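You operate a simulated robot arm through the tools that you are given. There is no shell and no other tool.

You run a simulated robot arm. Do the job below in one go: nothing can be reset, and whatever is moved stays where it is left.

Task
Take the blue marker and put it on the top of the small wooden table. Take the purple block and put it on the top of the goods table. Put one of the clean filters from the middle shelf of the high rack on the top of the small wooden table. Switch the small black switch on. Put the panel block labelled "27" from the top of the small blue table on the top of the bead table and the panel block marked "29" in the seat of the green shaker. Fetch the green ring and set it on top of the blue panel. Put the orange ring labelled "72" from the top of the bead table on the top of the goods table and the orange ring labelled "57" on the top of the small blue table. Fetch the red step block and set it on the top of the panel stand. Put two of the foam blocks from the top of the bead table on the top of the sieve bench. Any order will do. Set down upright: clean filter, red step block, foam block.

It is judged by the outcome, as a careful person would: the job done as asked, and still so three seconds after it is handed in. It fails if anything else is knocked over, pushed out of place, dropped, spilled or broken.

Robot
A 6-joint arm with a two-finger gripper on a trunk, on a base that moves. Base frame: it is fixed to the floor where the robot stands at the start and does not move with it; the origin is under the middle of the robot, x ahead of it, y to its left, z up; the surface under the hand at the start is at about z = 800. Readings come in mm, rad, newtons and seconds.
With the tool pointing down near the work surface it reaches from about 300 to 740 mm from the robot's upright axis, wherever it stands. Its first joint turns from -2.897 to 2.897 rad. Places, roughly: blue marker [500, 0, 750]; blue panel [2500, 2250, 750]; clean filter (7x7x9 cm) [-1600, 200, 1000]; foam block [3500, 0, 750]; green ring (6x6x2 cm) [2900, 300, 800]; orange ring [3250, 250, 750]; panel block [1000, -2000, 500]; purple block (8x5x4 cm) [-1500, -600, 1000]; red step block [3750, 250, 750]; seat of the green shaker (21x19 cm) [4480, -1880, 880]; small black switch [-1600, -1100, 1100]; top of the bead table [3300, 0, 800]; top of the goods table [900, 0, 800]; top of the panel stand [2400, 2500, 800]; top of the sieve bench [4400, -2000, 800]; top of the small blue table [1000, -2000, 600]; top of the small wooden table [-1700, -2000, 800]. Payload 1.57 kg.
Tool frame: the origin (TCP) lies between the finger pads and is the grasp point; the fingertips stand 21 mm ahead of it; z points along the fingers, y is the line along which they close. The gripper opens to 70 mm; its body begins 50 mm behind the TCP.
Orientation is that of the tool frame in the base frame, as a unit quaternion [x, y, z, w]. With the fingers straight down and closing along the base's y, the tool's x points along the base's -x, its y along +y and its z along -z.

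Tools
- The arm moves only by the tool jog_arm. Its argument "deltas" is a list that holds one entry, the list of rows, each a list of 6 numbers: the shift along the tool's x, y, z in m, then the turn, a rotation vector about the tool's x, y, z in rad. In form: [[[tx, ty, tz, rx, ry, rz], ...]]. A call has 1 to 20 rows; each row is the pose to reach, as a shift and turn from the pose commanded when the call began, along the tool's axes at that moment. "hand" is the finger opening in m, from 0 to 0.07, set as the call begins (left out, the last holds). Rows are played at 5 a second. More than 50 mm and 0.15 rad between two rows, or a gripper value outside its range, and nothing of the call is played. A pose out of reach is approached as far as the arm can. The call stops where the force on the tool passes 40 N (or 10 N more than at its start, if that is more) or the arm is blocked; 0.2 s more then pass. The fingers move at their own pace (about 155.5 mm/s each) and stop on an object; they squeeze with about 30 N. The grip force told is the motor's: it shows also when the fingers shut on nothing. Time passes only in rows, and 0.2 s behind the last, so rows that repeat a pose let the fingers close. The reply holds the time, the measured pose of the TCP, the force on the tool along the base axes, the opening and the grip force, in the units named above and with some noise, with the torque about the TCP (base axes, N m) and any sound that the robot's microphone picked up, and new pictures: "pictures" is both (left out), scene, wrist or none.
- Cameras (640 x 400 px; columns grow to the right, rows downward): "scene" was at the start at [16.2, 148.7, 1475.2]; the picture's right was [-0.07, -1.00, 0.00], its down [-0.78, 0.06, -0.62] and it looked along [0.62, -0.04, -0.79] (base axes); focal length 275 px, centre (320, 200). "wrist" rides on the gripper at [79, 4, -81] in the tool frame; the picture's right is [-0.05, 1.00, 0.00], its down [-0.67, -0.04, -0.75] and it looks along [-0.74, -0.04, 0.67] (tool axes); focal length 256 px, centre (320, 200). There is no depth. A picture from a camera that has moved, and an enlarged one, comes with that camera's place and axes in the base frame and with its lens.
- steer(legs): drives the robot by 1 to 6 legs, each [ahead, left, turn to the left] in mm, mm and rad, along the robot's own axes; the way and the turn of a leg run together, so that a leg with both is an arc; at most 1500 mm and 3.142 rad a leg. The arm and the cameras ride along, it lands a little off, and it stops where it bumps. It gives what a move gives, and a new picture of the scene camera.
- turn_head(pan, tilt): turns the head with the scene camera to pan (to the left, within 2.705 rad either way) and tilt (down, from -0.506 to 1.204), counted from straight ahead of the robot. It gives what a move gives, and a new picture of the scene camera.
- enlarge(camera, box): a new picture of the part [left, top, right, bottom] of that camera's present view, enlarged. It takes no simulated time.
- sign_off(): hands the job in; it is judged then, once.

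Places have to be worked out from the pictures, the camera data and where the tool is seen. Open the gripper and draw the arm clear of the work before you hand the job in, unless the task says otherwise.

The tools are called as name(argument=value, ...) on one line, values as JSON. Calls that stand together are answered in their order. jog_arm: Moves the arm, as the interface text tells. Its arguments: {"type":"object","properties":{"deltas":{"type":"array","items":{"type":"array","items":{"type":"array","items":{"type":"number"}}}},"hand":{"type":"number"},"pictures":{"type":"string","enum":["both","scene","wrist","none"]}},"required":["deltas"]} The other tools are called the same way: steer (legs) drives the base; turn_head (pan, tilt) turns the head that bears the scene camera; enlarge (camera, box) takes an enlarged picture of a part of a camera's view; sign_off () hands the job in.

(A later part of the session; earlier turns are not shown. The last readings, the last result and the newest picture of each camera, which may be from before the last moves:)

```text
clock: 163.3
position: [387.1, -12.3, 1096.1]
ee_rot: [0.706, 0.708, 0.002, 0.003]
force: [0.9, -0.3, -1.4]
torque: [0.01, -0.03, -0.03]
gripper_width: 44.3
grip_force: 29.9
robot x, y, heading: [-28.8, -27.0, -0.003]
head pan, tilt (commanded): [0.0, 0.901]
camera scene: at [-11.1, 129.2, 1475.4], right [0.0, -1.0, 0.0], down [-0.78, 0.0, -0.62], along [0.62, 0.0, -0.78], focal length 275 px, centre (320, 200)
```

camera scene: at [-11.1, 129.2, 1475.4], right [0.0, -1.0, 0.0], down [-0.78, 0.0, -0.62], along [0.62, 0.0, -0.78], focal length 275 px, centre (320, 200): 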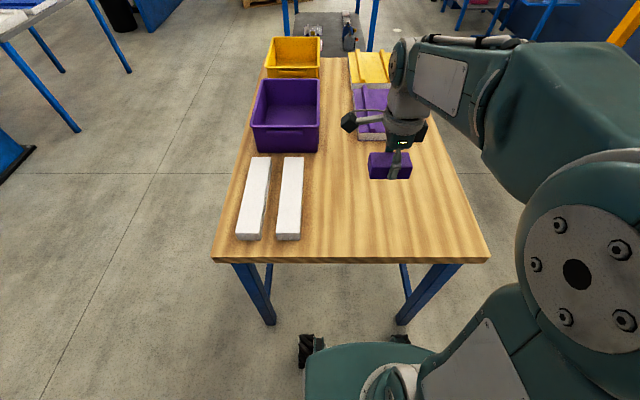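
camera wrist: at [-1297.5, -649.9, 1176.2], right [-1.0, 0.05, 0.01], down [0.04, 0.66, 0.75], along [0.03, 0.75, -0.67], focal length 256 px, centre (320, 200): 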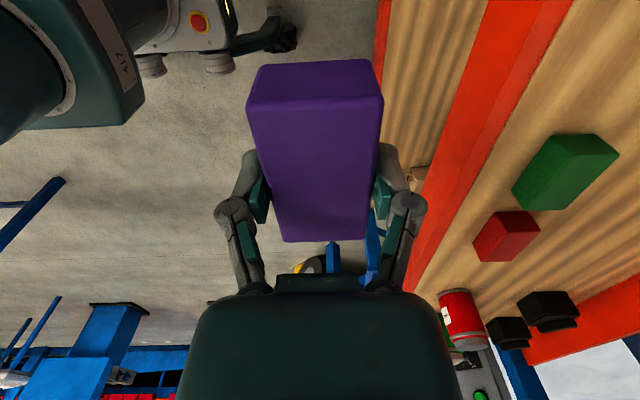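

I lower the block toward (500, 20) on the free front part of the table; first to z ≈ 845.

jog_arm(deltas=[[[0.01, 0.04, 0.02, 0, 0, 0], [0.02, 0.08, 0.04, 0, 0, 0], [0.032, 0.113, 0.075, 0, 0, 0], [0.032, 0.113, 0.12, 0, 0, 0], [0.032, 0.113, 0.165, 0, 0, 0], [0.032, 0.113, 0.21, 0, 0, 0], [0.032, 0.113, 0.24, 0, 0, 0], [0.032, 0.113, 0.25, 0, 0, 0], [0.032, 0.113, 0.25, 0, 0, 0]]], hand=0.0)

jog_arm(deltas=[[[0, 0, 0.004, 0, 0, 0], [0, 0, 0.008, 0, 0, 0], [0, 0, 0.011, 0, 0, 0], [0, 0, 0.011, 0, 0, 0]]], hand=0.0, pictures="none")

```text
clock: 165.3
position: [502.6, 20.8, 846.1]
ee_rot: [0.705, 0.709, 0.001, 0.004]
force: [0.2, -0.6, -1.3]
torque: [0.04, -0.03, -0.01]
gripper_width: 44.3
grip_force: 29.6
robot x, y, heading: [-25.9, -24.9, -0.004]
head pan, tilt (commanded): [0.0, 0.901]
camera scene: at [-10.2, 129.8, 1475.3], right [0.0, -1.0, 0.0], down [-0.78, 0.0, -0.62], along [0.62, 0.0, -0.78], focal length 275 px, centre (320, 200)
camera wrist: at [506.1, 99.7, 927.2], right [1.0, -0.05, 0.01], down [-0.04, -0.66, 0.75], along [-0.03, -0.75, -0.67], focal length 256 px, centre (320, 200)
```

scene: 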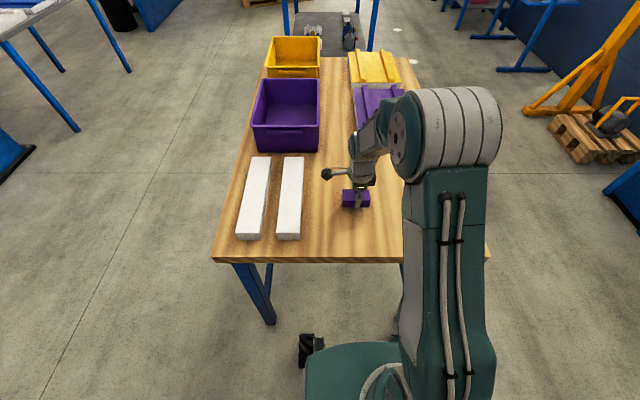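
wrist: 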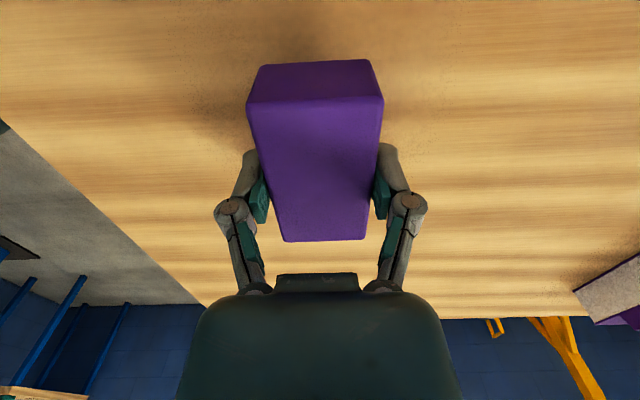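

```text
clock: 166.3
position: [501.8, 20.9, 835.4]
ee_rot: [0.706, 0.708, 0.002, 0.003]
force: [-0.5, 0.0, -1.2]
torque: [-0.01, -0.02, 0.0]
gripper_width: 44.7
grip_force: 30.3
robot x, y, heading: [-29.7, -27.7, 0.001]
head pan, tilt (commanded): [0.0, 0.901]
```

Not in contact yet at 835; I keep feeling downward.

jog_arm(deltas=[[[0, 0, 0.002, 0, 0, 0], [0, 0, 0.004, 0, 0, 0], [0, 0, 0.006, 0, 0, 0], [0, 0, 0.006, 0, 0, 0]]], hand=0.0, pictures="none")

jog_arm(deltas=[[[0, 0, 0.001, 0, 0, 0], [0, 0, 0.002, 0, 0, 0], [0, 0, 0.003, 0, 0, 0], [0, 0, 0.003, 0, 0, 0]]], hand=0.0, pictures="none")

```text
clock: 167.3
position: [502.2, 19.0, 828.1]
ee_rot: [0.706, 0.708, 0.001, 0.004]
force: [-0.6, -0.3, -2.0]
torque: [-0.01, -0.02, -0.03]
gripper_width: 44.4
grip_force: 29.8
robot x, y, heading: [-27.6, -24.9, -0.001]
head pan, tilt (commanded): [0.0, 0.901]
```

```text
clock: 168.3
position: [503.0, 19.3, 828.7]
ee_rot: [0.706, 0.708, 0.002, 0.003]
force: [-6.2, -1.0, 18.2]
torque: [-0.01, 0.25, 0.01]
gripper_width: 44.5
grip_force: 30.1
robot x, y, heading: [-30.5, -25.9, -0.004]
head pan, tilt (commanded): [0.0, 0.901]
```

Contact: the block is on the table. I open the fingers and lift away.

jog_arm(deltas=[[[0, 0, 0, 0, 0, 0], [0, 0, 0, 0, 0, 0], [0, 0, -0.01, 0, 0, 0], [0, 0, -0.04, 0, 0, 0], [0, 0, -0.09, 0, 0, 0], [0, 0, -0.14, 0, 0, 0], [0, 0, -0.19, 0, 0, 0], [0, 0, -0.23, 0, 0, 0], [0, 0, -0.23, 0, 0, 0]]], hand=0.07)

```text
clock: 170.3
position: [500.5, 15.6, 1056.7]
ee_rot: [0.705, 0.709, 0.002, 0.004]
force: [-1.0, -0.4, 0.3]
torque: [0.0, 0.04, -0.02]
gripper_width: 69.9
grip_force: 0.0
robot x, y, heading: [-29.0, -23.8, 0.003]
head pan, tilt (commanded): [0.0, 0.901]
camera scene: at [-10.7, 129.7, 1475.3], right [0.0, -1.0, 0.0], down [-0.78, 0.0, -0.62], along [0.62, 0.0, -0.78], focal length 275 px, centre (320, 200)
camera wrist: at [503.7, 95.9, 1137.5], right [1.0, -0.05, 0.01], down [-0.04, -0.66, 0.75], along [-0.03, -0.75, -0.67], focal length 256 px, centre (320, 200)
```

scene: 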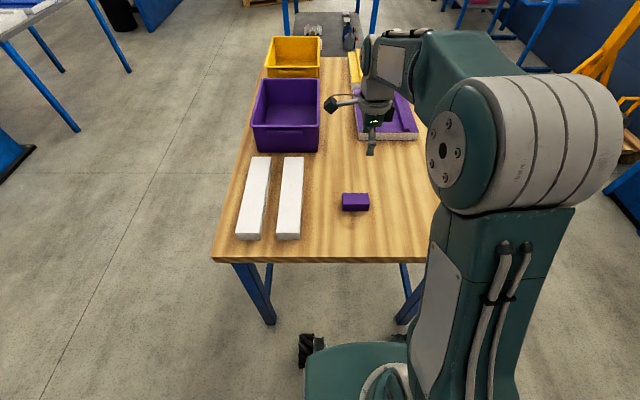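
wrist: 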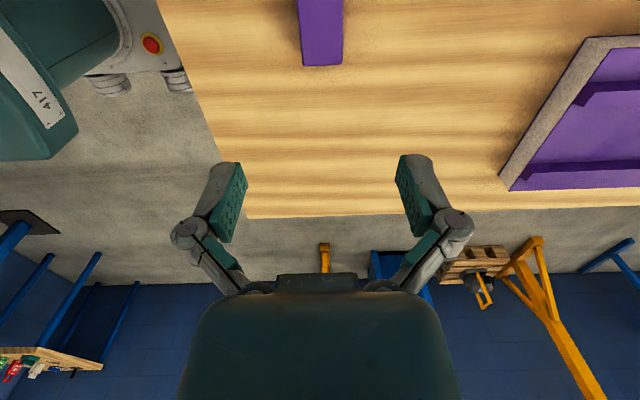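

The purple block rests on the goods table. Next I go to the small blue table for the panel blocks: retract the arm, back off, and drive around the goods table.

jog_arm(deltas=[[[0, -0.04, 0, 0, 0, 0], [0, -0.08, 0, 0, 0, 0], [0, -0.115, 0, 0, 0, 0], [0, -0.115, 0, 0, 0, 0]]], hand=0.0, pictures="none")

steer(legs=[[-250, 0, 0], [0, 0, -1.571], [1000, 0, 0], [0, 1280, 0]])

turn_head(pan=0.0, tilt=0.6)

```text
clock: 171.3
position: [386.1, 19.5, 1056.8]
ee_rot: [0.706, 0.708, 0.002, 0.004]
force: [0.4, 0.7, -0.3]
torque: [0.02, -0.01, -0.02]
gripper_width: 0.1
grip_force: 28.5
robot x, y, heading: [-29.1, -24.0, -0.003]
head pan, tilt (commanded): [0.0, 0.901]
```

```text
clock: 188.1
position: [1045.4, -1482.9, 1057.5]
ee_rot: [1.0, 0.002, -0.001, 0.004]
force: [-0.2, 0.7, -0.2]
torque: [-0.01, -0.01, 0.01]
gripper_width: 0.0
grip_force: 28.8
robot x, y, heading: [1002.1, -1065.6, -1.569]
head pan, tilt (commanded): [0.0, 0.901]
camera scene: at [1154.5, -1084.0, 1475.5], right [-1.0, 0.0, 0.0], down [0.0, 0.78, -0.62], along [0.0, -0.62, -0.78], focal length 275 px, centre (320, 200)
```

scene: 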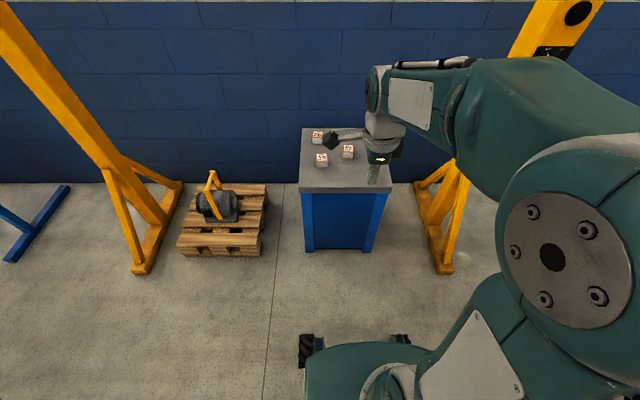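

```text
clock: 188.9
position: [1045.6, -1482.7, 1055.8]
ee_rot: [1.0, 0.002, -0.001, 0.004]
force: [-0.1, 0.2, 0.4]
torque: [-0.02, -0.01, -0.01]
gripper_width: 0.0
grip_force: 28.0
robot x, y, heading: [1002.1, -1066.8, -1.569]
head pan, tilt (commanded): [0.0, 0.6]
camera scene: at [1155.7, -1096.9, 1500.0], right [-1.0, 0.0, 0.0], down [0.0, 0.57, -0.82], along [0.0, -0.82, -0.57], focal length 275 px, centre (320, 200)
```

scene: 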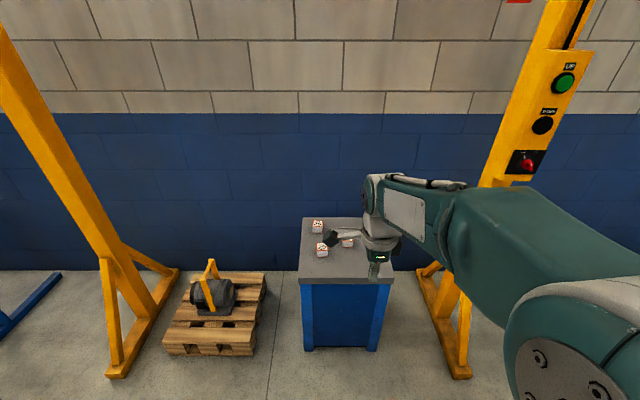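

The small blue table's near edge is about y = −1821, with three numbered blocks on top. I enlarge to read the numbers.

enlarge(camera="scene", box=[295, 210, 375, 270])

```text
6.67 times, centred on (335, 240) of scene
camera zoom: at [1155.7, -1096.9, 1500.0], right [-1.0, 0.0, 0.0], down [0.0, 0.57, -0.82], along [0.0, -0.82, -0.57], focal length 1835 px, centre (220, -67)
```

zoom: 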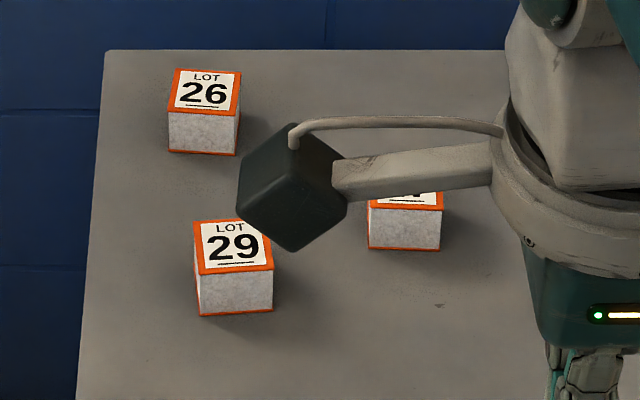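

The third block (partly hidden) should be 27. I drive closer to the table and look again.

steer(legs=[[410, 40, 0]])

turn_head(pan=-0.1, tilt=0.95)

```text
clock: 191.4
position: [1089.8, -1886.2, 1057.0]
ee_rot: [1.0, 0.006, -0.001, 0.003]
force: [-0.1, -0.7, 0.0]
torque: [0.02, 0.0, -0.01]
gripper_width: 0.0
grip_force: 28.4
robot x, y, heading: [1044.6, -1471.5, -1.564]
head pan, tilt (commanded): [0.0, 0.6]
camera scene: at [1197.2, -1500.5, 1500.1], right [-1.0, -0.01, 0.0], down [0.0, 0.57, -0.82], along [0.0, -0.82, -0.57], focal length 275 px, centre (320, 200)
```

scene: 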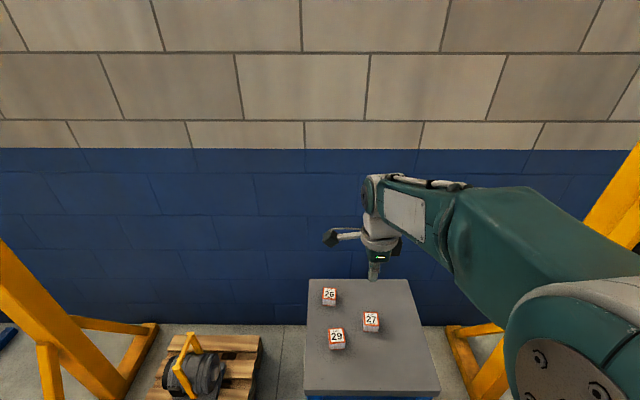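

```text
clock: 192.2
position: [1090.1, -1886.1, 1056.9]
ee_rot: [1.0, 0.005, -0.001, 0.004]
force: [-0.3, -0.9, -0.2]
torque: [0.02, 0.0, 0.0]
gripper_width: 0.0
grip_force: 28.6
robot x, y, heading: [1045.3, -1472.2, -1.565]
head pan, tilt (commanded): [-0.099, 0.949]
camera scene: at [1190.2, -1484.6, 1471.8], right [-1.0, 0.09, 0.0], down [0.07, 0.81, -0.58], along [-0.05, -0.58, -0.81], focal length 275 px, centre (320, 200)
```

scene: 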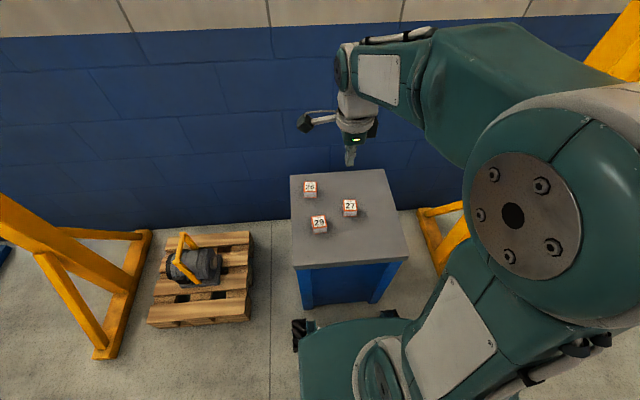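

Block 27 is at about (1026, −2053), 29 at (1146, −1995). I bring the open hand above block 27 for a close look.

jog_arm(deltas=[[[-0.016, 0.042, 0, 0, 0, 0], [-0.033, 0.084, 0.01, 0, 0, 0], [-0.049, 0.126, 0.03, 0, 0, 0], [-0.066, 0.167, 0.06, 0, 0, 0], [-0.066, 0.167, 0.1, 0, 0, 0], [-0.066, 0.167, 0.145, 0, 0, 0], [-0.066, 0.167, 0.19, 0, 0, 0], [-0.066, 0.167, 0.23, 0, 0, 0], [-0.066, 0.167, 0.23, 0, 0, 0]]], hand=0.07)

enlarge(camera="wrist", box=[220, 0, 420, 160])

```text
refused: row 4 steps farther than a row can; nothing moved
```

```text
2.50 times, centred on (320, 80) of wrist
camera zoom: at [1169.9, -1889.1, 1137.8], right [-0.04, -1.0, 0.01], down [-0.67, 0.03, 0.75], along [-0.75, 0.03, -0.67], focal length 640 px, centre (320, 500)
```

zoom: 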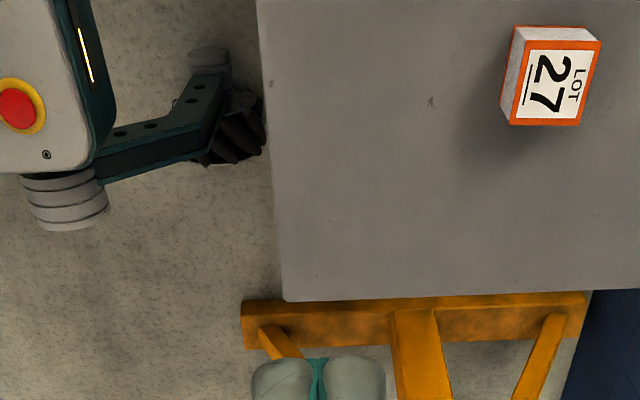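

Triangulating with both cameras: block 27 is a ~48 mm cube, centre (1033, −2036), top ≈ 660. I move above it with smaller steps, then look again.

jog_arm(deltas=[[[-0.015, 0.037, 0, 0, 0, 0], [-0.03, 0.075, 0, 0, 0, 0], [-0.045, 0.113, 0.01, 0, 0, 0], [-0.0585, 0.1495, 0.03, 0, 0, 0], [-0.0585, 0.1495, 0.075, 0, 0, 0], [-0.0585, 0.1495, 0.12, 0, 0, 0], [-0.0585, 0.1495, 0.165, 0, 0, 0], [-0.0585, 0.1495, 0.21, 0, 0, 0], [-0.0585, 0.1495, 0.255, 0, 0, 0], [-0.0585, 0.1495, 0.297, 0, 0, 0], [-0.0585, 0.1495, 0.297, 0, 0, 0]]], hand=0.07)

enlarge(camera="wrist", box=[220, 0, 420, 200])

```text
clock: 194.6
position: [1033.3, -2041.3, 761.6]
ee_rot: [1.0, 0.005, -0.001, 0.003]
force: [0.1, 0.8, 0.5]
torque: [0.01, -0.02, 0.02]
gripper_width: 70.1
grip_force: 0.1
robot x, y, heading: [1045.6, -1474.2, -1.567]
head pan, tilt (commanded): [-0.099, 0.949]
camera scene: at [1189.9, -1485.7, 1471.7], right [-1.0, 0.09, 0.0], down [0.08, 0.81, -0.58], along [-0.05, -0.58, -0.81], focal length 275 px, centre (320, 200)
camera wrist: at [1113.1, -2042.8, 842.5], right [-0.04, -1.0, 0.01], down [-0.67, 0.03, 0.75], along [-0.75, 0.03, -0.67], focal length 256 px, centre (320, 200)
```

scene: 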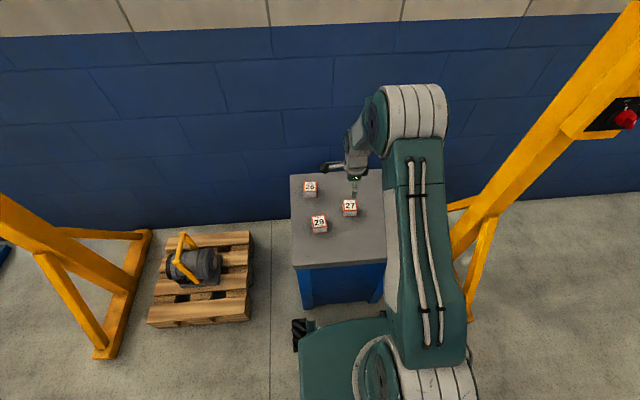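
wrist: 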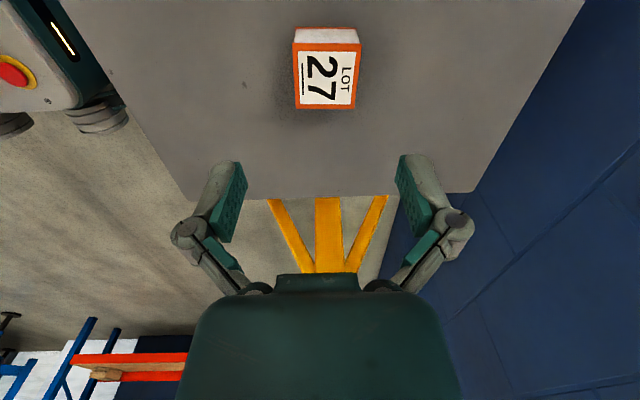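

```text
2.00 times, centred on (320, 100) of wrist
camera zoom: at [1113.1, -2042.8, 842.5], right [-0.04, -1.0, 0.01], down [-0.67, 0.03, 0.75], along [-0.75, 0.03, -0.67], focal length 512 px, centre (320, 400)
```

zoom: 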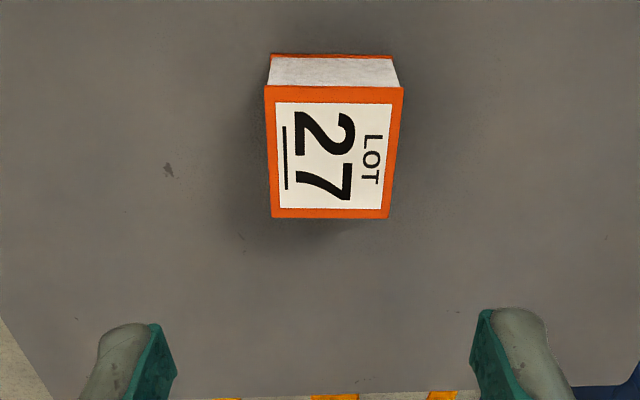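

Refined: cube centre (1027, −2044), top ≈ 640, turned −0.06 rad. I align and descend around it to z ≈ 645, then check.

jog_arm(deltas=[[[-0.006, 0.003, 0.04, 0, 0, 0.065], [-0.006, 0.003, 0.08, 0, 0, 0.065], [-0.006, 0.003, 0.105, 0, 0, 0.065], [-0.006, 0.003, 0.117, 0, 0, 0.065], [-0.006, 0.003, 0.117, 0, 0, 0.065]]], hand=0.07, pictures="wrist")

enlarge(camera="wrist", box=[200, 40, 440, 240])

```text
clock: 195.8
position: [1026.0, -2042.6, 644.4]
ee_rot: [1.0, -0.028, -0.001, 0.003]
force: [0.0, 0.0, -0.1]
torque: [-0.01, -0.03, 0.01]
gripper_width: 70.0
grip_force: 0.1
robot x, y, heading: [1042.5, -1471.1, -1.563]
head pan, tilt (commanded): [-0.099, 0.949]
camera wrist: at [1105.0, -2051.2, 724.7], right [-0.11, -0.99, 0.01], down [-0.66, 0.08, 0.75], along [-0.74, 0.08, -0.67], focal length 256 px, centre (320, 200)
```

wrist: 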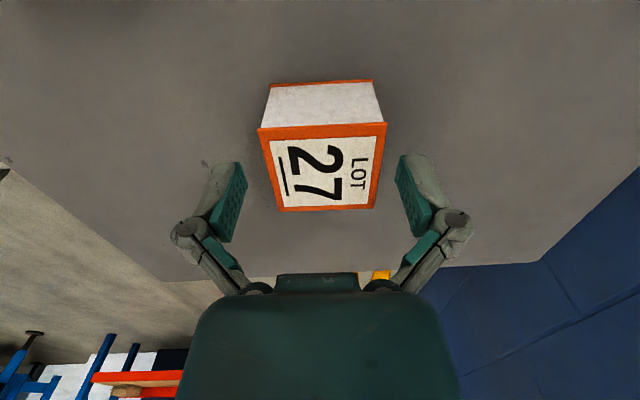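

```text
2.00 times, centred on (320, 140) of wrist
camera zoom: at [1105.0, -2051.2, 724.7], right [-0.11, -0.99, 0.01], down [-0.66, 0.08, 0.75], along [-0.74, 0.08, -0.67], focal length 512 px, centre (320, 320)
```

zoom: 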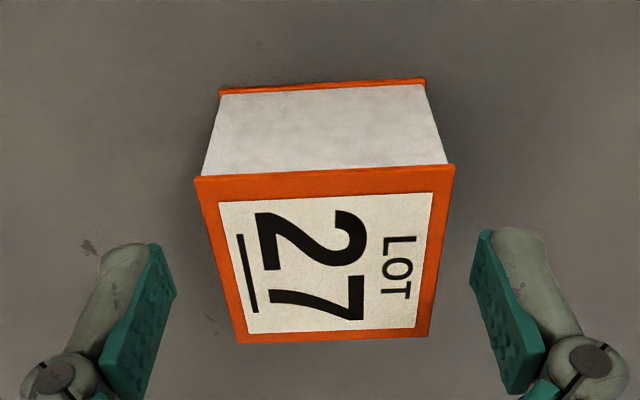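

The block is between the fingers, offset by ~6 mm along the hand's x. I correct, descend to about z = 617 and close.

jog_arm(deltas=[[[0.006, 0.002, 0.01, 0, 0, 0], [0.006, 0.002, 0.02, 0, 0, 0], [0.006, 0.002, 0.026, 0, 0, 0], [0.006, 0.002, 0.026, 0, 0, 0]]], hand=0.07, pictures="none")

jog_arm(deltas=[[[0, 0, 0, 0, 0, 0], [0, 0, 0, 0, 0, 0], [0, 0, 0, 0, 0, 0]]], hand=0.0, pictures="wrist")

```text
clock: 196.8
position: [1031.5, -2044.5, 618.8]
ee_rot: [1.0, -0.027, -0.001, 0.003]
force: [-0.6, 0.7, -0.8]
torque: [0.0, -0.02, 0.01]
gripper_width: 70.1
grip_force: 0.0
robot x, y, heading: [1042.5, -1470.5, -1.566]
head pan, tilt (commanded): [-0.099, 0.949]
```

```text
clock: 197.6
position: [1031.2, -2044.9, 619.4]
ee_rot: [1.0, -0.027, -0.001, 0.004]
force: [0.2, 0.2, 8.8]
torque: [-0.04, 0.0, 0.02]
gripper_width: 49.1
grip_force: 29.3
robot x, y, heading: [1041.8, -1472.2, -1.564]
head pan, tilt (commanded): [-0.099, 0.949]
camera wrist: at [1111.3, -2053.2, 700.1], right [-0.11, -0.99, 0.01], down [-0.66, 0.08, 0.75], along [-0.74, 0.07, -0.67], focal length 256 px, centre (320, 200)
```

wrist: 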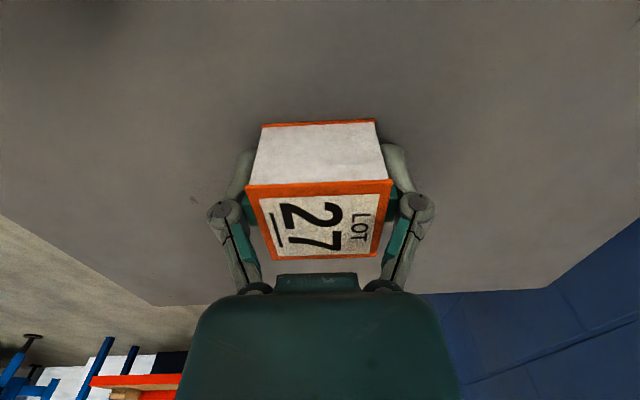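

Gripped at 49 mm. I lift slowly and then raise to z ≈ 1060, retracting toward the robot.

jog_arm(deltas=[[[0, 0, -0.002, 0, 0, 0], [0, 0, -0.006, 0, 0, 0], [0, 0, -0.015, 0, 0, 0], [0, 0, -0.03, 0, 0, 0], [0, 0, -0.06, 0, 0, 0], [0, 0, -0.1, 0, 0, 0], [0, 0, -0.145, 0, 0, 0], [0, 0, -0.19, 0, 0, 0], [0, 0, -0.235, 0, 0, 0], [0, 0, -0.28, 0, 0, 0], [0, -0.02, -0.32, 0, 0, 0], [0, -0.045, -0.355, 0, 0, 0], [0, -0.075, -0.385, 0, 0, 0], [0, -0.105, -0.41, 0, 0, 0], [0, -0.135, -0.435, 0, 0, 0], [0, -0.155, -0.45, 0, 0, 0], [0, -0.155, -0.45, 0, 0, 0]]], hand=0.0)

```text
clock: 201.2
position: [1042.1, -1885.9, 1068.7]
ee_rot: [1.0, -0.027, -0.001, 0.004]
force: [-0.7, 0.7, -1.2]
torque: [0.02, 0.0, -0.01]
gripper_width: 49.1
grip_force: 29.9
robot x, y, heading: [1042.3, -1473.5, -1.565]
head pan, tilt (commanded): [-0.099, 0.949]
camera scene: at [1190.0, -1484.4, 1471.7], right [-1.0, 0.09, 0.0], down [0.08, 0.81, -0.58], along [-0.05, -0.58, -0.81], focal length 275 px, centre (320, 200)
camera wrist: at [1121.7, -1894.3, 1149.1], right [-0.11, -0.99, 0.01], down [-0.66, 0.08, 0.75], along [-0.74, 0.08, -0.67], focal length 256 px, centre (320, 200)
```

scene: 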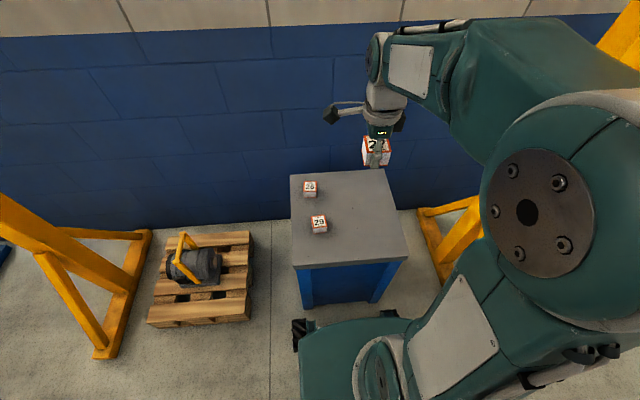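
wrist: 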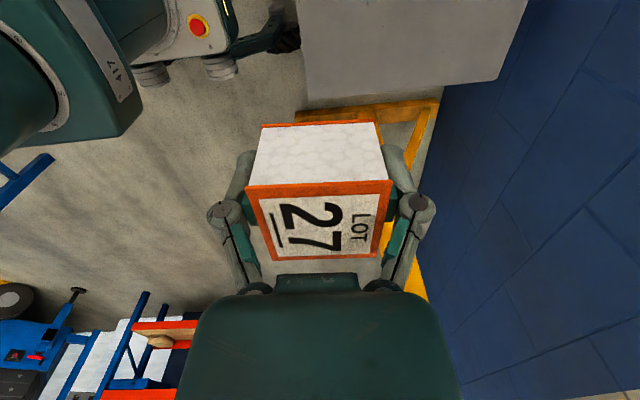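

Block 27 is safely held. I drive back, turn to face +x and go along the corridor toward the bead table.

steer(legs=[[-480, 0, 0], [0, 0, 1.567], [1150, 0, 0]])

turn_head(pan=0.5, tilt=0.5)

```text
clock: 213.4
position: [2626.5, -1050.1, 1068.5]
ee_rot: [0.739, 0.673, 0.002, 0.003]
force: [0.3, 0.0, -0.8]
torque: [-0.01, -0.02, 0.0]
gripper_width: 48.9
grip_force: 29.8
robot x, y, heading: [2212.7, -1033.7, -0.032]
head pan, tilt (commanded): [-0.099, 0.949]
camera scene: at [2230.4, -886.8, 1471.7], right [-0.13, -0.99, 0.0], down [-0.81, 0.11, -0.58], along [0.58, -0.08, -0.81], focal length 275 px, centre (320, 200)
```

scene: 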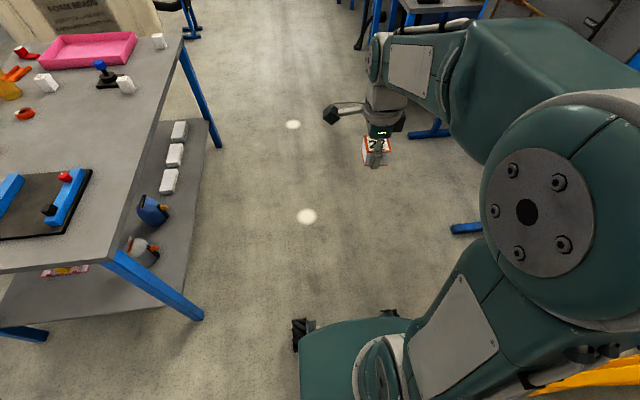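

```text
clock: 214.4
position: [2627.6, -1050.6, 1068.5]
ee_rot: [0.739, 0.674, 0.002, 0.003]
force: [0.2, 0.5, -0.9]
torque: [-0.01, -0.02, 0.0]
gripper_width: 49.0
grip_force: 29.7
robot x, y, heading: [2212.6, -1034.8, -0.038]
head pan, tilt (commanded): [0.499, 0.499]
camera scene: at [2239.6, -836.3, 1509.1], right [0.45, -0.89, 0.0], down [-0.43, -0.22, -0.88], along [0.78, 0.39, -0.48], focal length 275 px, centre (320, 200)
```

scene: 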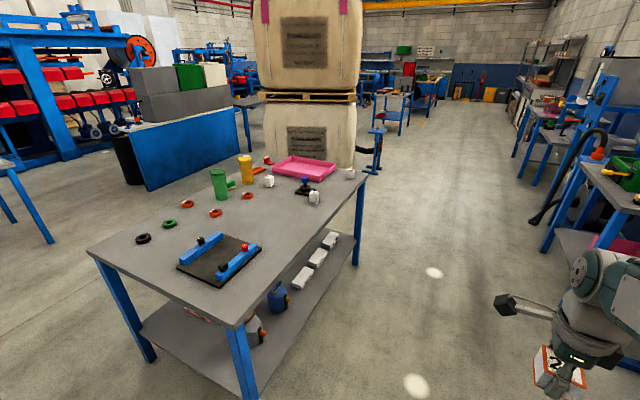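

The bead table is in view. I enlarge it to identify the items.

enlarge(camera="scene", box=[80, 140, 380, 330])

enlarge(camera="scene", box=[120, 145, 260, 250])

enlarge(camera="scene", box=[240, 145, 380, 250])

```text
2.11 times, centred on (230, 235) of scene
camera zoom: at [2239.6, -836.3, 1509.1], right [0.45, -0.89, 0.0], down [-0.43, -0.22, -0.88], along [0.78, 0.39, -0.48], focal length 580 px, centre (510, 126)
```

zoom: 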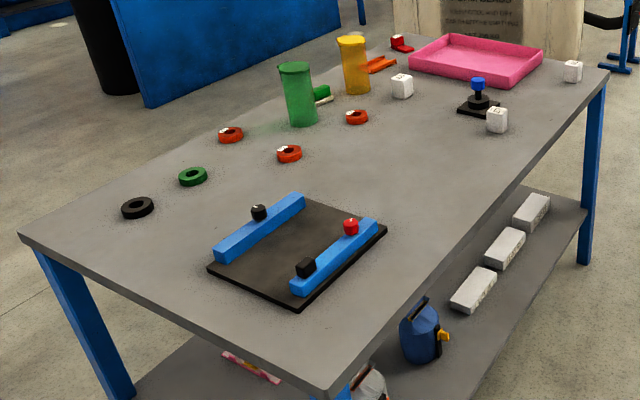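

```text
3.81 times, centred on (190, 198) of scene
camera zoom: at [2239.6, -836.3, 1509.1], right [0.45, -0.89, 0.0], down [-0.43, -0.22, -0.88], along [0.78, 0.39, -0.48], focal length 1049 px, centre (815, 210)
```

zoom: 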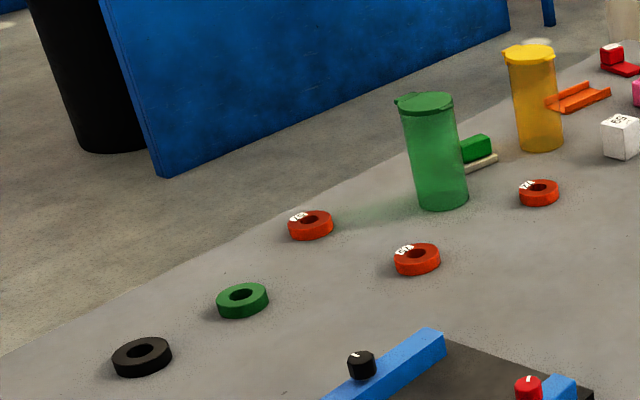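

```text
3.81 times, centred on (310, 198) of scene
camera zoom: at [2239.6, -836.3, 1509.1], right [0.45, -0.89, 0.0], down [-0.43, -0.22, -0.88], along [0.78, 0.39, -0.48], focal length 1049 px, centre (358, 210)
```

zoom: 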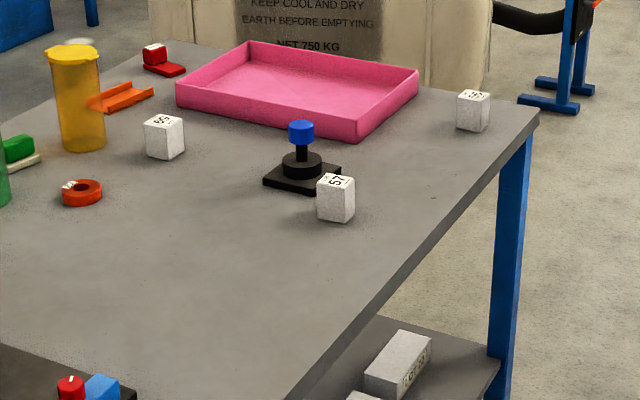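

I now know the layout: table x 2600…3850, y −385…380; rings A (3043, 329), B (3041, 134), C (3255, 113), green ring (2876, 250), foams (3428, 97), (3369, −238), (3734, −301), red step (3722, 308). I go to the south side to place block 27 at about (3150, −250).

steer(legs=[[940, 0, 0.036], [0, 0, 1.571], [340, 0, 0]])

turn_head(pan=0.0, tilt=0.7)

```text
clock: 224.8
position: [3214.9, -313.1, 1067.7]
ee_rot: [0.068, 0.998, 0.003, 0.001]
force: [0.6, 0.0, 0.0]
torque: [-0.01, -0.01, 0.0]
gripper_width: 49.2
grip_force: 29.8
robot x, y, heading: [3177.6, -728.4, 1.493]
head pan, tilt (commanded): [0.499, 0.499]
camera scene: at [2983.7, -689.0, 1509.2], right [0.91, 0.41, 0.0], down [0.2, -0.44, -0.88], along [-0.36, 0.8, -0.48], focal length 275 px, centre (320, 200)
```

scene: 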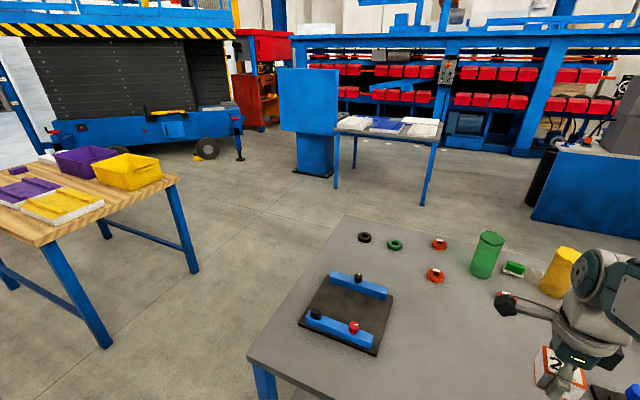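

```text
clock: 225.7
position: [3214.8, -312.6, 1068.3]
ee_rot: [0.067, 0.998, 0.004, 0.001]
force: [0.4, 0.6, -0.7]
torque: [0.0, -0.01, -0.01]
gripper_width: 49.1
grip_force: 29.3
robot x, y, heading: [3178.1, -725.5, 1.498]
head pan, tilt (commanded): [0.0, 0.7]
camera scene: at [3027.5, -687.2, 1491.5], right [1.0, -0.07, 0.0], down [-0.05, -0.64, -0.76], along [0.06, 0.76, -0.64], focal length 275 px, centre (320, 200)
```

scene: 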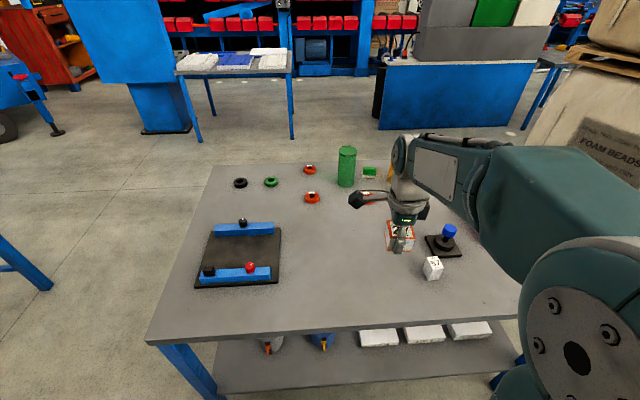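

Place target for 27 is about (3160, −240), free grey area. I move there and lower to z ≈ 850.

jog_arm(deltas=[[[0.02, 0.02, 0.01, 0, 0, 0], [0.043, 0.043, 0.03, 0, 0, 0], [0.064, 0.065, 0.06, 0, 0, 0], [0.064, 0.065, 0.1, 0, 0, 0], [0.064, 0.065, 0.14, 0, 0, 0], [0.064, 0.065, 0.18, 0, 0, 0], [0.064, 0.065, 0.21, 0, 0, 0], [0.064, 0.065, 0.218, 0, 0, 0], [0.064, 0.065, 0.218, 0, 0, 0]]], hand=0.0)

jog_arm(deltas=[[[0, 0, 0.004, 0, 0, 0], [0, 0, 0.008, 0, 0, 0], [0, 0, 0.012, 0, 0, 0], [0, 0, 0.016, 0, 0, 0], [0, 0, 0.016, 0, 0, 0]]], hand=0.0, pictures="none")

```text
clock: 227.7
position: [3161.2, -238.3, 850.5]
ee_rot: [0.068, 0.998, 0.004, 0.001]
force: [-0.1, -0.2, -0.5]
torque: [0.01, 0.05, 0.0]
gripper_width: 49.1
grip_force: 30.1
robot x, y, heading: [3182.9, -721.6, 1.497]
head pan, tilt (commanded): [0.0, 0.7]
camera scene: at [3027.2, -686.5, 1491.4], right [1.0, -0.07, 0.0], down [-0.05, -0.64, -0.76], along [0.06, 0.76, -0.65], focal length 275 px, centre (320, 200)
camera wrist: at [3082.2, -223.9, 931.7], right [0.19, 0.98, 0.01], down [0.65, -0.13, 0.75], along [0.73, -0.14, -0.67], focal length 256 px, centre (320, 200)
```

scene: 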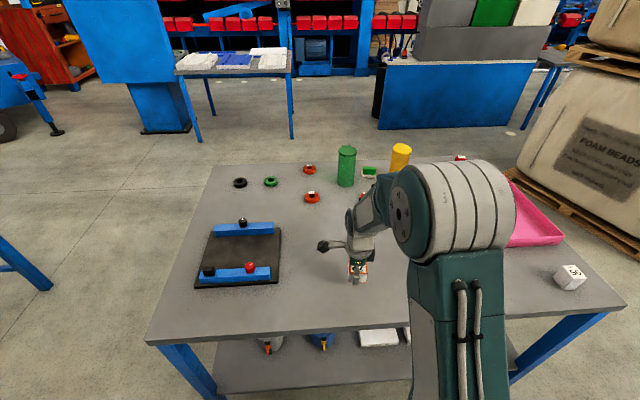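
wrist: 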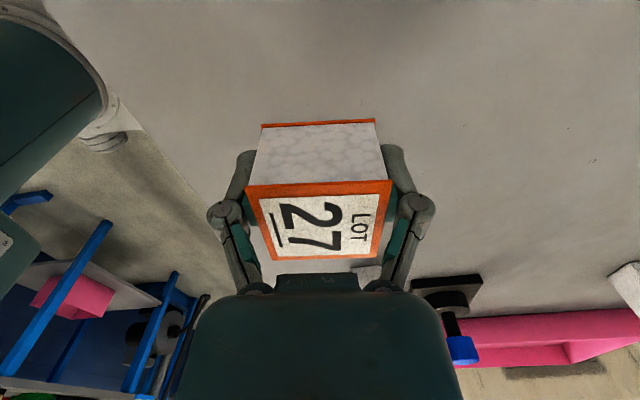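

```text
clock: 228.9
position: [3160.5, -238.5, 834.3]
ee_rot: [0.068, 0.998, 0.003, 0.001]
force: [0.0, -0.5, 0.1]
torque: [0.01, 0.01, 0.04]
gripper_width: 49.2
grip_force: 29.3
robot x, y, heading: [3180.0, -728.3, 1.499]
head pan, tilt (commanded): [0.0, 0.7]
```

jog_arm(deltas=[[[0, 0, 0.002, 0, 0, 0], [0, 0, 0.004, 0, 0, 0], [0, 0, 0.006, 0, 0, 0], [0, 0, 0.008, 0, 0, 0], [0, 0, 0.008, 0, 0, 0]]], hand=0.0, pictures="none")

jog_arm(deltas=[[[0, 0, 0.001, 0, 0, 0], [0, 0, 0.002, 0, 0, 0], [0, 0, 0.003, 0, 0, 0], [0, 0, 0.004, 0, 0, 0], [0, 0, 0.004, 0, 0, 0]]], hand=0.0, pictures="none")

```text
clock: 230.1
position: [3159.5, -236.9, 826.7]
ee_rot: [0.067, 0.998, 0.004, 0.001]
force: [-0.1, -0.7, -0.2]
torque: [0.01, -0.01, -0.02]
gripper_width: 49.0
grip_force: 30.3
robot x, y, heading: [3183.6, -726.4, 1.495]
head pan, tilt (commanded): [0.0, 0.7]
```

```text
clock: 231.3
position: [3160.8, -236.0, 822.1]
ee_rot: [0.067, 0.998, 0.003, 0.001]
force: [-0.7, 0.4, -0.5]
torque: [-0.03, -0.02, 0.01]
gripper_width: 49.3
grip_force: 29.7
robot x, y, heading: [3180.6, -724.4, 1.497]
head pan, tilt (commanded): [0.0, 0.7]
```

Still no contact at 822; I continue.

jog_arm(deltas=[[[0, 0, 0.0015, 0, 0, 0], [0, 0, 0.003, 0, 0, 0], [0, 0, 0.0045, 0, 0, 0], [0, 0, 0.006, 0, 0, 0], [0, 0, 0.006, 0, 0, 0]]], hand=0.0, pictures="none")

jog_arm(deltas=[[[0, 0, 0.0015, 0, 0, 0], [0, 0, 0.003, 0, 0, 0], [0, 0, 0.0045, 0, 0, 0], [0, 0, 0.006, 0, 0, 0], [0, 0, 0.006, 0, 0, 0]]], hand=0.0, pictures="wrist")

```text
clock: 232.5
position: [3160.3, -237.2, 815.5]
ee_rot: [0.067, 0.998, 0.004, 0.002]
force: [-0.3, -0.6, -1.0]
torque: [-0.06, -0.03, 0.02]
gripper_width: 49.1
grip_force: 30.3
robot x, y, heading: [3174.6, -726.7, 1.494]
head pan, tilt (commanded): [0.0, 0.7]
```

```text
clock: 233.7
position: [3160.7, -236.7, 811.1]
ee_rot: [0.068, 0.998, 0.003, 0.001]
force: [0.8, -0.1, -0.3]
torque: [0.03, -0.02, -0.02]
gripper_width: 49.2
grip_force: 30.0
robot x, y, heading: [3180.2, -724.3, 1.497]
head pan, tilt (commanded): [0.0, 0.7]
camera wrist: at [3082.7, -222.9, 891.6], right [0.19, 0.98, 0.01], down [0.65, -0.13, 0.75], along [0.73, -0.14, -0.67], focal length 256 px, centre (320, 200)
```

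wrist: 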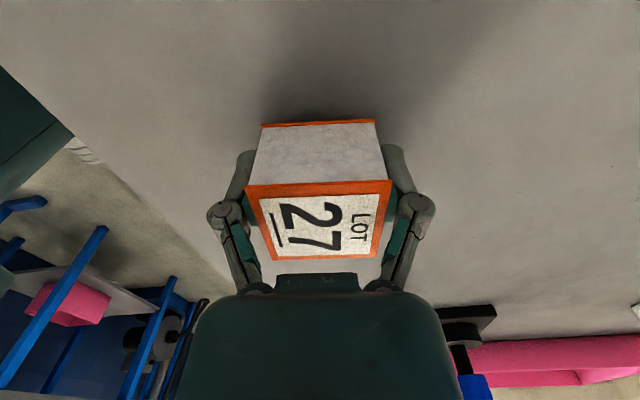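

The bead table is lower than 800. I go on in steps of 2 mm with the automatic stop.

jog_arm(deltas=[[[0, 0, 0.002, 0, 0, 0], [0, 0, 0.004, 0, 0, 0], [0, 0, 0.006, 0, 0, 0], [0, 0, 0.008, 0, 0, 0], [0, 0, 0.01, 0, 0, 0], [0, 0, 0.01, 0, 0, 0]]], hand=0.0, pictures="none")

jog_arm(deltas=[[[0, 0, 0.0015, 0, 0, 0], [0, 0, 0.003, 0, 0, 0], [0, 0, 0.0045, 0, 0, 0], [0, 0, 0.006, 0, 0, 0], [0, 0, 0.006, 0, 0, 0]]], hand=0.0, pictures="none")

```text
clock: 235.1
position: [3159.7, -236.5, 801.0]
ee_rot: [0.068, 0.998, 0.004, 0.0]
force: [-0.4, 0.6, -0.8]
torque: [-0.02, -0.01, 0.01]
gripper_width: 48.7
grip_force: 30.2
robot x, y, heading: [3182.3, -722.1, 1.493]
head pan, tilt (commanded): [0.0, 0.7]
```

```text
clock: 236.4
position: [3160.0, -236.2, 797.3]
ee_rot: [0.066, 0.998, 0.005, 0.001]
force: [0.3, -10.1, 15.4]
torque: [-0.49, 0.05, 0.07]
gripper_width: 49.5
grip_force: 29.5
robot x, y, heading: [3179.6, -725.0, 1.497]
head pan, tilt (commanded): [0.0, 0.7]
stopped in row 5: the force on the tool passed its limit at 41 N (the readings are from after the stop); the commanded pose is now the measured one
```

Contact at TCP 798, so the bead table top is about z = 776. I release the block and lift away.

jog_arm(deltas=[[[0, 0, -0.001, 0, 0, 0], [0, 0, -0.001, 0, 0, 0], [0, 0, -0.01, 0, 0, 0], [0, 0, -0.04, 0, 0, 0], [0, 0, -0.085, 0, 0, 0], [0, 0, -0.13, 0, 0, 0], [0, 0, -0.175, 0, 0, 0], [0, 0, -0.22, 0, 0, 0], [0, 0, -0.26, 0, 0, 0], [0, 0, -0.26, 0, 0, 0]]], hand=0.07)

```text
clock: 238.7
position: [3158.4, -239.1, 1055.0]
ee_rot: [0.068, 0.998, 0.005, 0.002]
force: [-0.1, 0.0, 0.3]
torque: [0.0, -0.03, -0.02]
gripper_width: 70.3
grip_force: 0.1
robot x, y, heading: [3178.6, -721.9, 1.495]
head pan, tilt (commanded): [0.0, 0.7]
camera scene: at [3027.3, -687.0, 1491.5], right [1.0, -0.07, 0.0], down [-0.05, -0.64, -0.76], along [0.06, 0.76, -0.65], focal length 275 px, centre (320, 200)
camera wrist: at [3080.7, -224.6, 1135.8], right [0.19, 0.98, 0.01], down [0.65, -0.13, 0.75], along [0.73, -0.13, -0.67], focal length 256 px, centre (320, 200)
```

scene: 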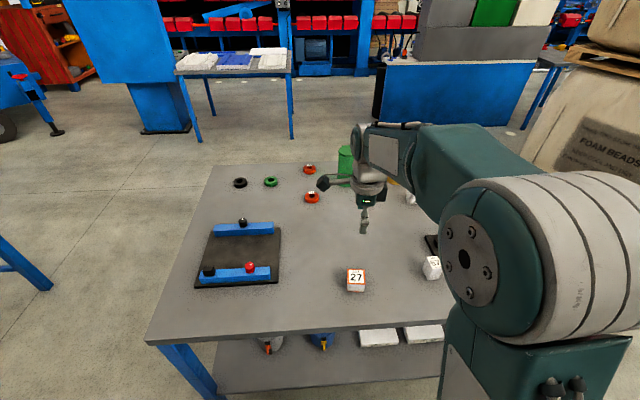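
wrist: 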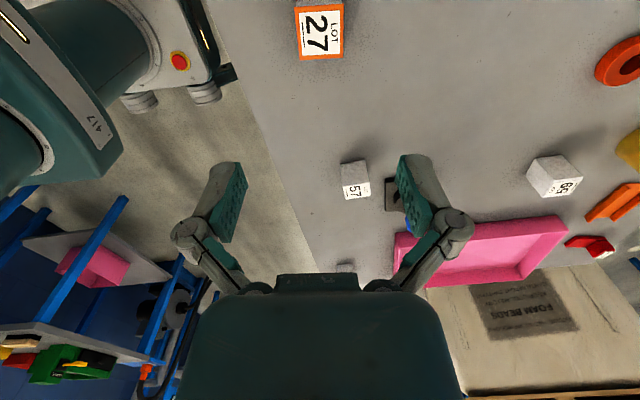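

Block 27 is placed. A foam block ("57") stands at about (3393, −220) within reach, so I take it next: I move the open hand above it.

jog_arm(deltas=[[[-0.04, 0.009, 0, 0, 0, 0], [-0.08, 0.018, 0, 0, 0, 0], [-0.12, 0.027, 0, 0, 0, 0], [-0.16, 0.036, 0, 0, 0, 0], [-0.2, 0.045, 0.01, 0, 0, 0], [-0.23, 0.052, 0.04, 0, 0, 0], [-0.23, 0.052, 0.08, 0, 0, 0], [-0.23, 0.052, 0.12, 0, 0, 0], [-0.23, 0.052, 0.12, 0, 0, 0]]], hand=0.07)

enlarge(camera="wrist", box=[220, 0, 420, 200])

```text
clock: 240.7
position: [3393.2, -217.6, 936.0]
ee_rot: [0.068, 0.998, 0.005, 0.001]
force: [0.1, 0.5, 0.2]
torque: [-0.04, 0.0, 0.0]
gripper_width: 70.1
grip_force: 0.1
robot x, y, heading: [3180.1, -727.4, 1.498]
head pan, tilt (commanded): [0.0, 0.7]
camera scene: at [3028.6, -686.6, 1491.6], right [1.0, -0.07, 0.0], down [-0.05, -0.64, -0.76], along [0.06, 0.76, -0.65], focal length 275 px, centre (320, 200)
camera wrist: at [3316.2, -203.7, 1016.1], right [0.19, 0.98, 0.01], down [0.65, -0.13, 0.74], along [0.73, -0.13, -0.67], focal length 256 px, centre (320, 200)
```

scene: 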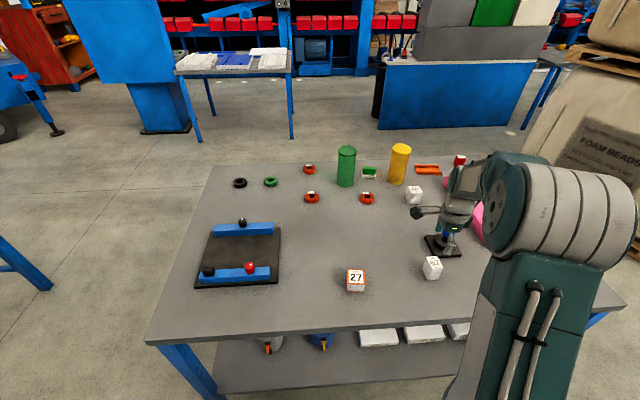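
wrist: 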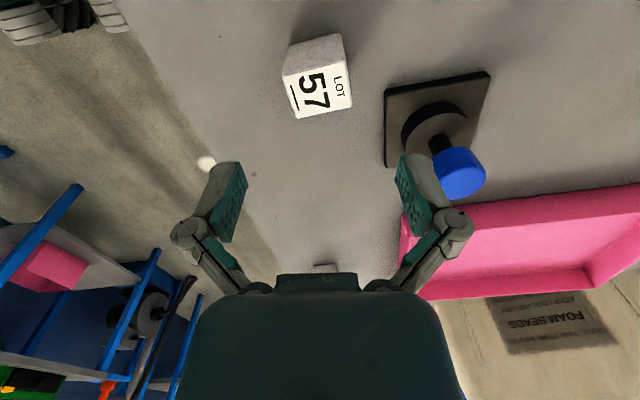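

```text
2.00 times, centred on (320, 100) of wrist
camera zoom: at [3316.2, -203.7, 1016.1], right [0.19, 0.98, 0.01], down [0.65, -0.13, 0.74], along [0.73, -0.13, -0.67], focal length 512 px, centre (320, 400)
```

zoom: 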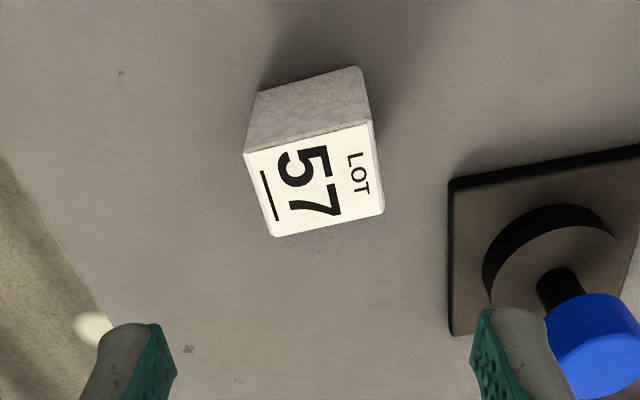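

The foam block is about 46×34 mm at centre (3404, −219), aligned with the table. I align the hand and descend to z ≈ 845 to check.

jog_arm(deltas=[[[-0.011, 0, 0.02, 0, 0, -0.08], [-0.011, 0, 0.05, 0, 0, -0.16], [-0.011, 0, 0.075, 0, 0, -0.16], [-0.011, 0, 0.09, 0, 0, -0.16], [-0.011, 0, 0.09, 0, 0, -0.16]]], hand=0.07, pictures="wrist")

enlarge(camera="wrist", box=[200, 40, 440, 240])

```text
clock: 241.8
position: [3406.5, -218.6, 845.7]
ee_rot: [-0.012, 1.0, 0.005, 0.0]
force: [-0.2, 0.0, 0.6]
torque: [0.01, 0.02, 0.0]
gripper_width: 69.9
grip_force: 0.0
robot x, y, heading: [3178.9, -727.4, 1.494]
head pan, tilt (commanded): [0.0, 0.7]
camera wrist: at [3327.5, -216.5, 926.4], right [0.03, 1.0, 0.01], down [0.67, -0.03, 0.75], along [0.75, -0.01, -0.67], focal length 256 px, centre (320, 200)
```

wrist: 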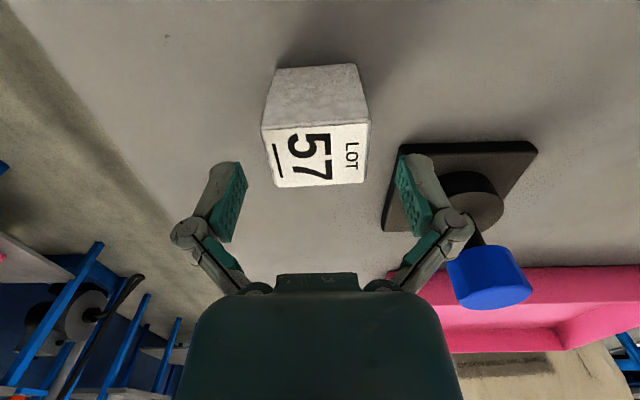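

```text
2.00 times, centred on (320, 140) of wrist
camera zoom: at [3327.5, -216.5, 926.4], right [0.03, 1.0, 0.01], down [0.67, -0.03, 0.75], along [0.75, -0.01, -0.67], focal length 512 px, centre (320, 320)
```

zoom: 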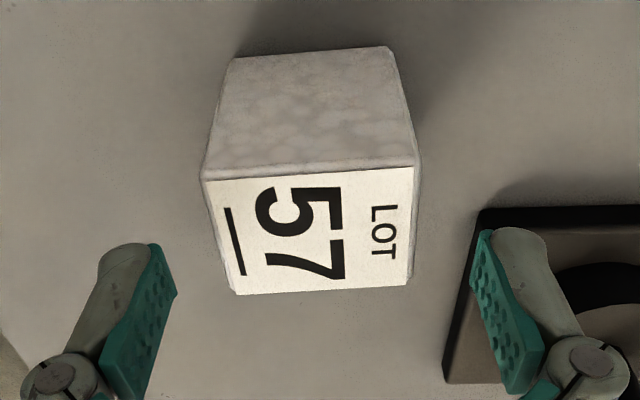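

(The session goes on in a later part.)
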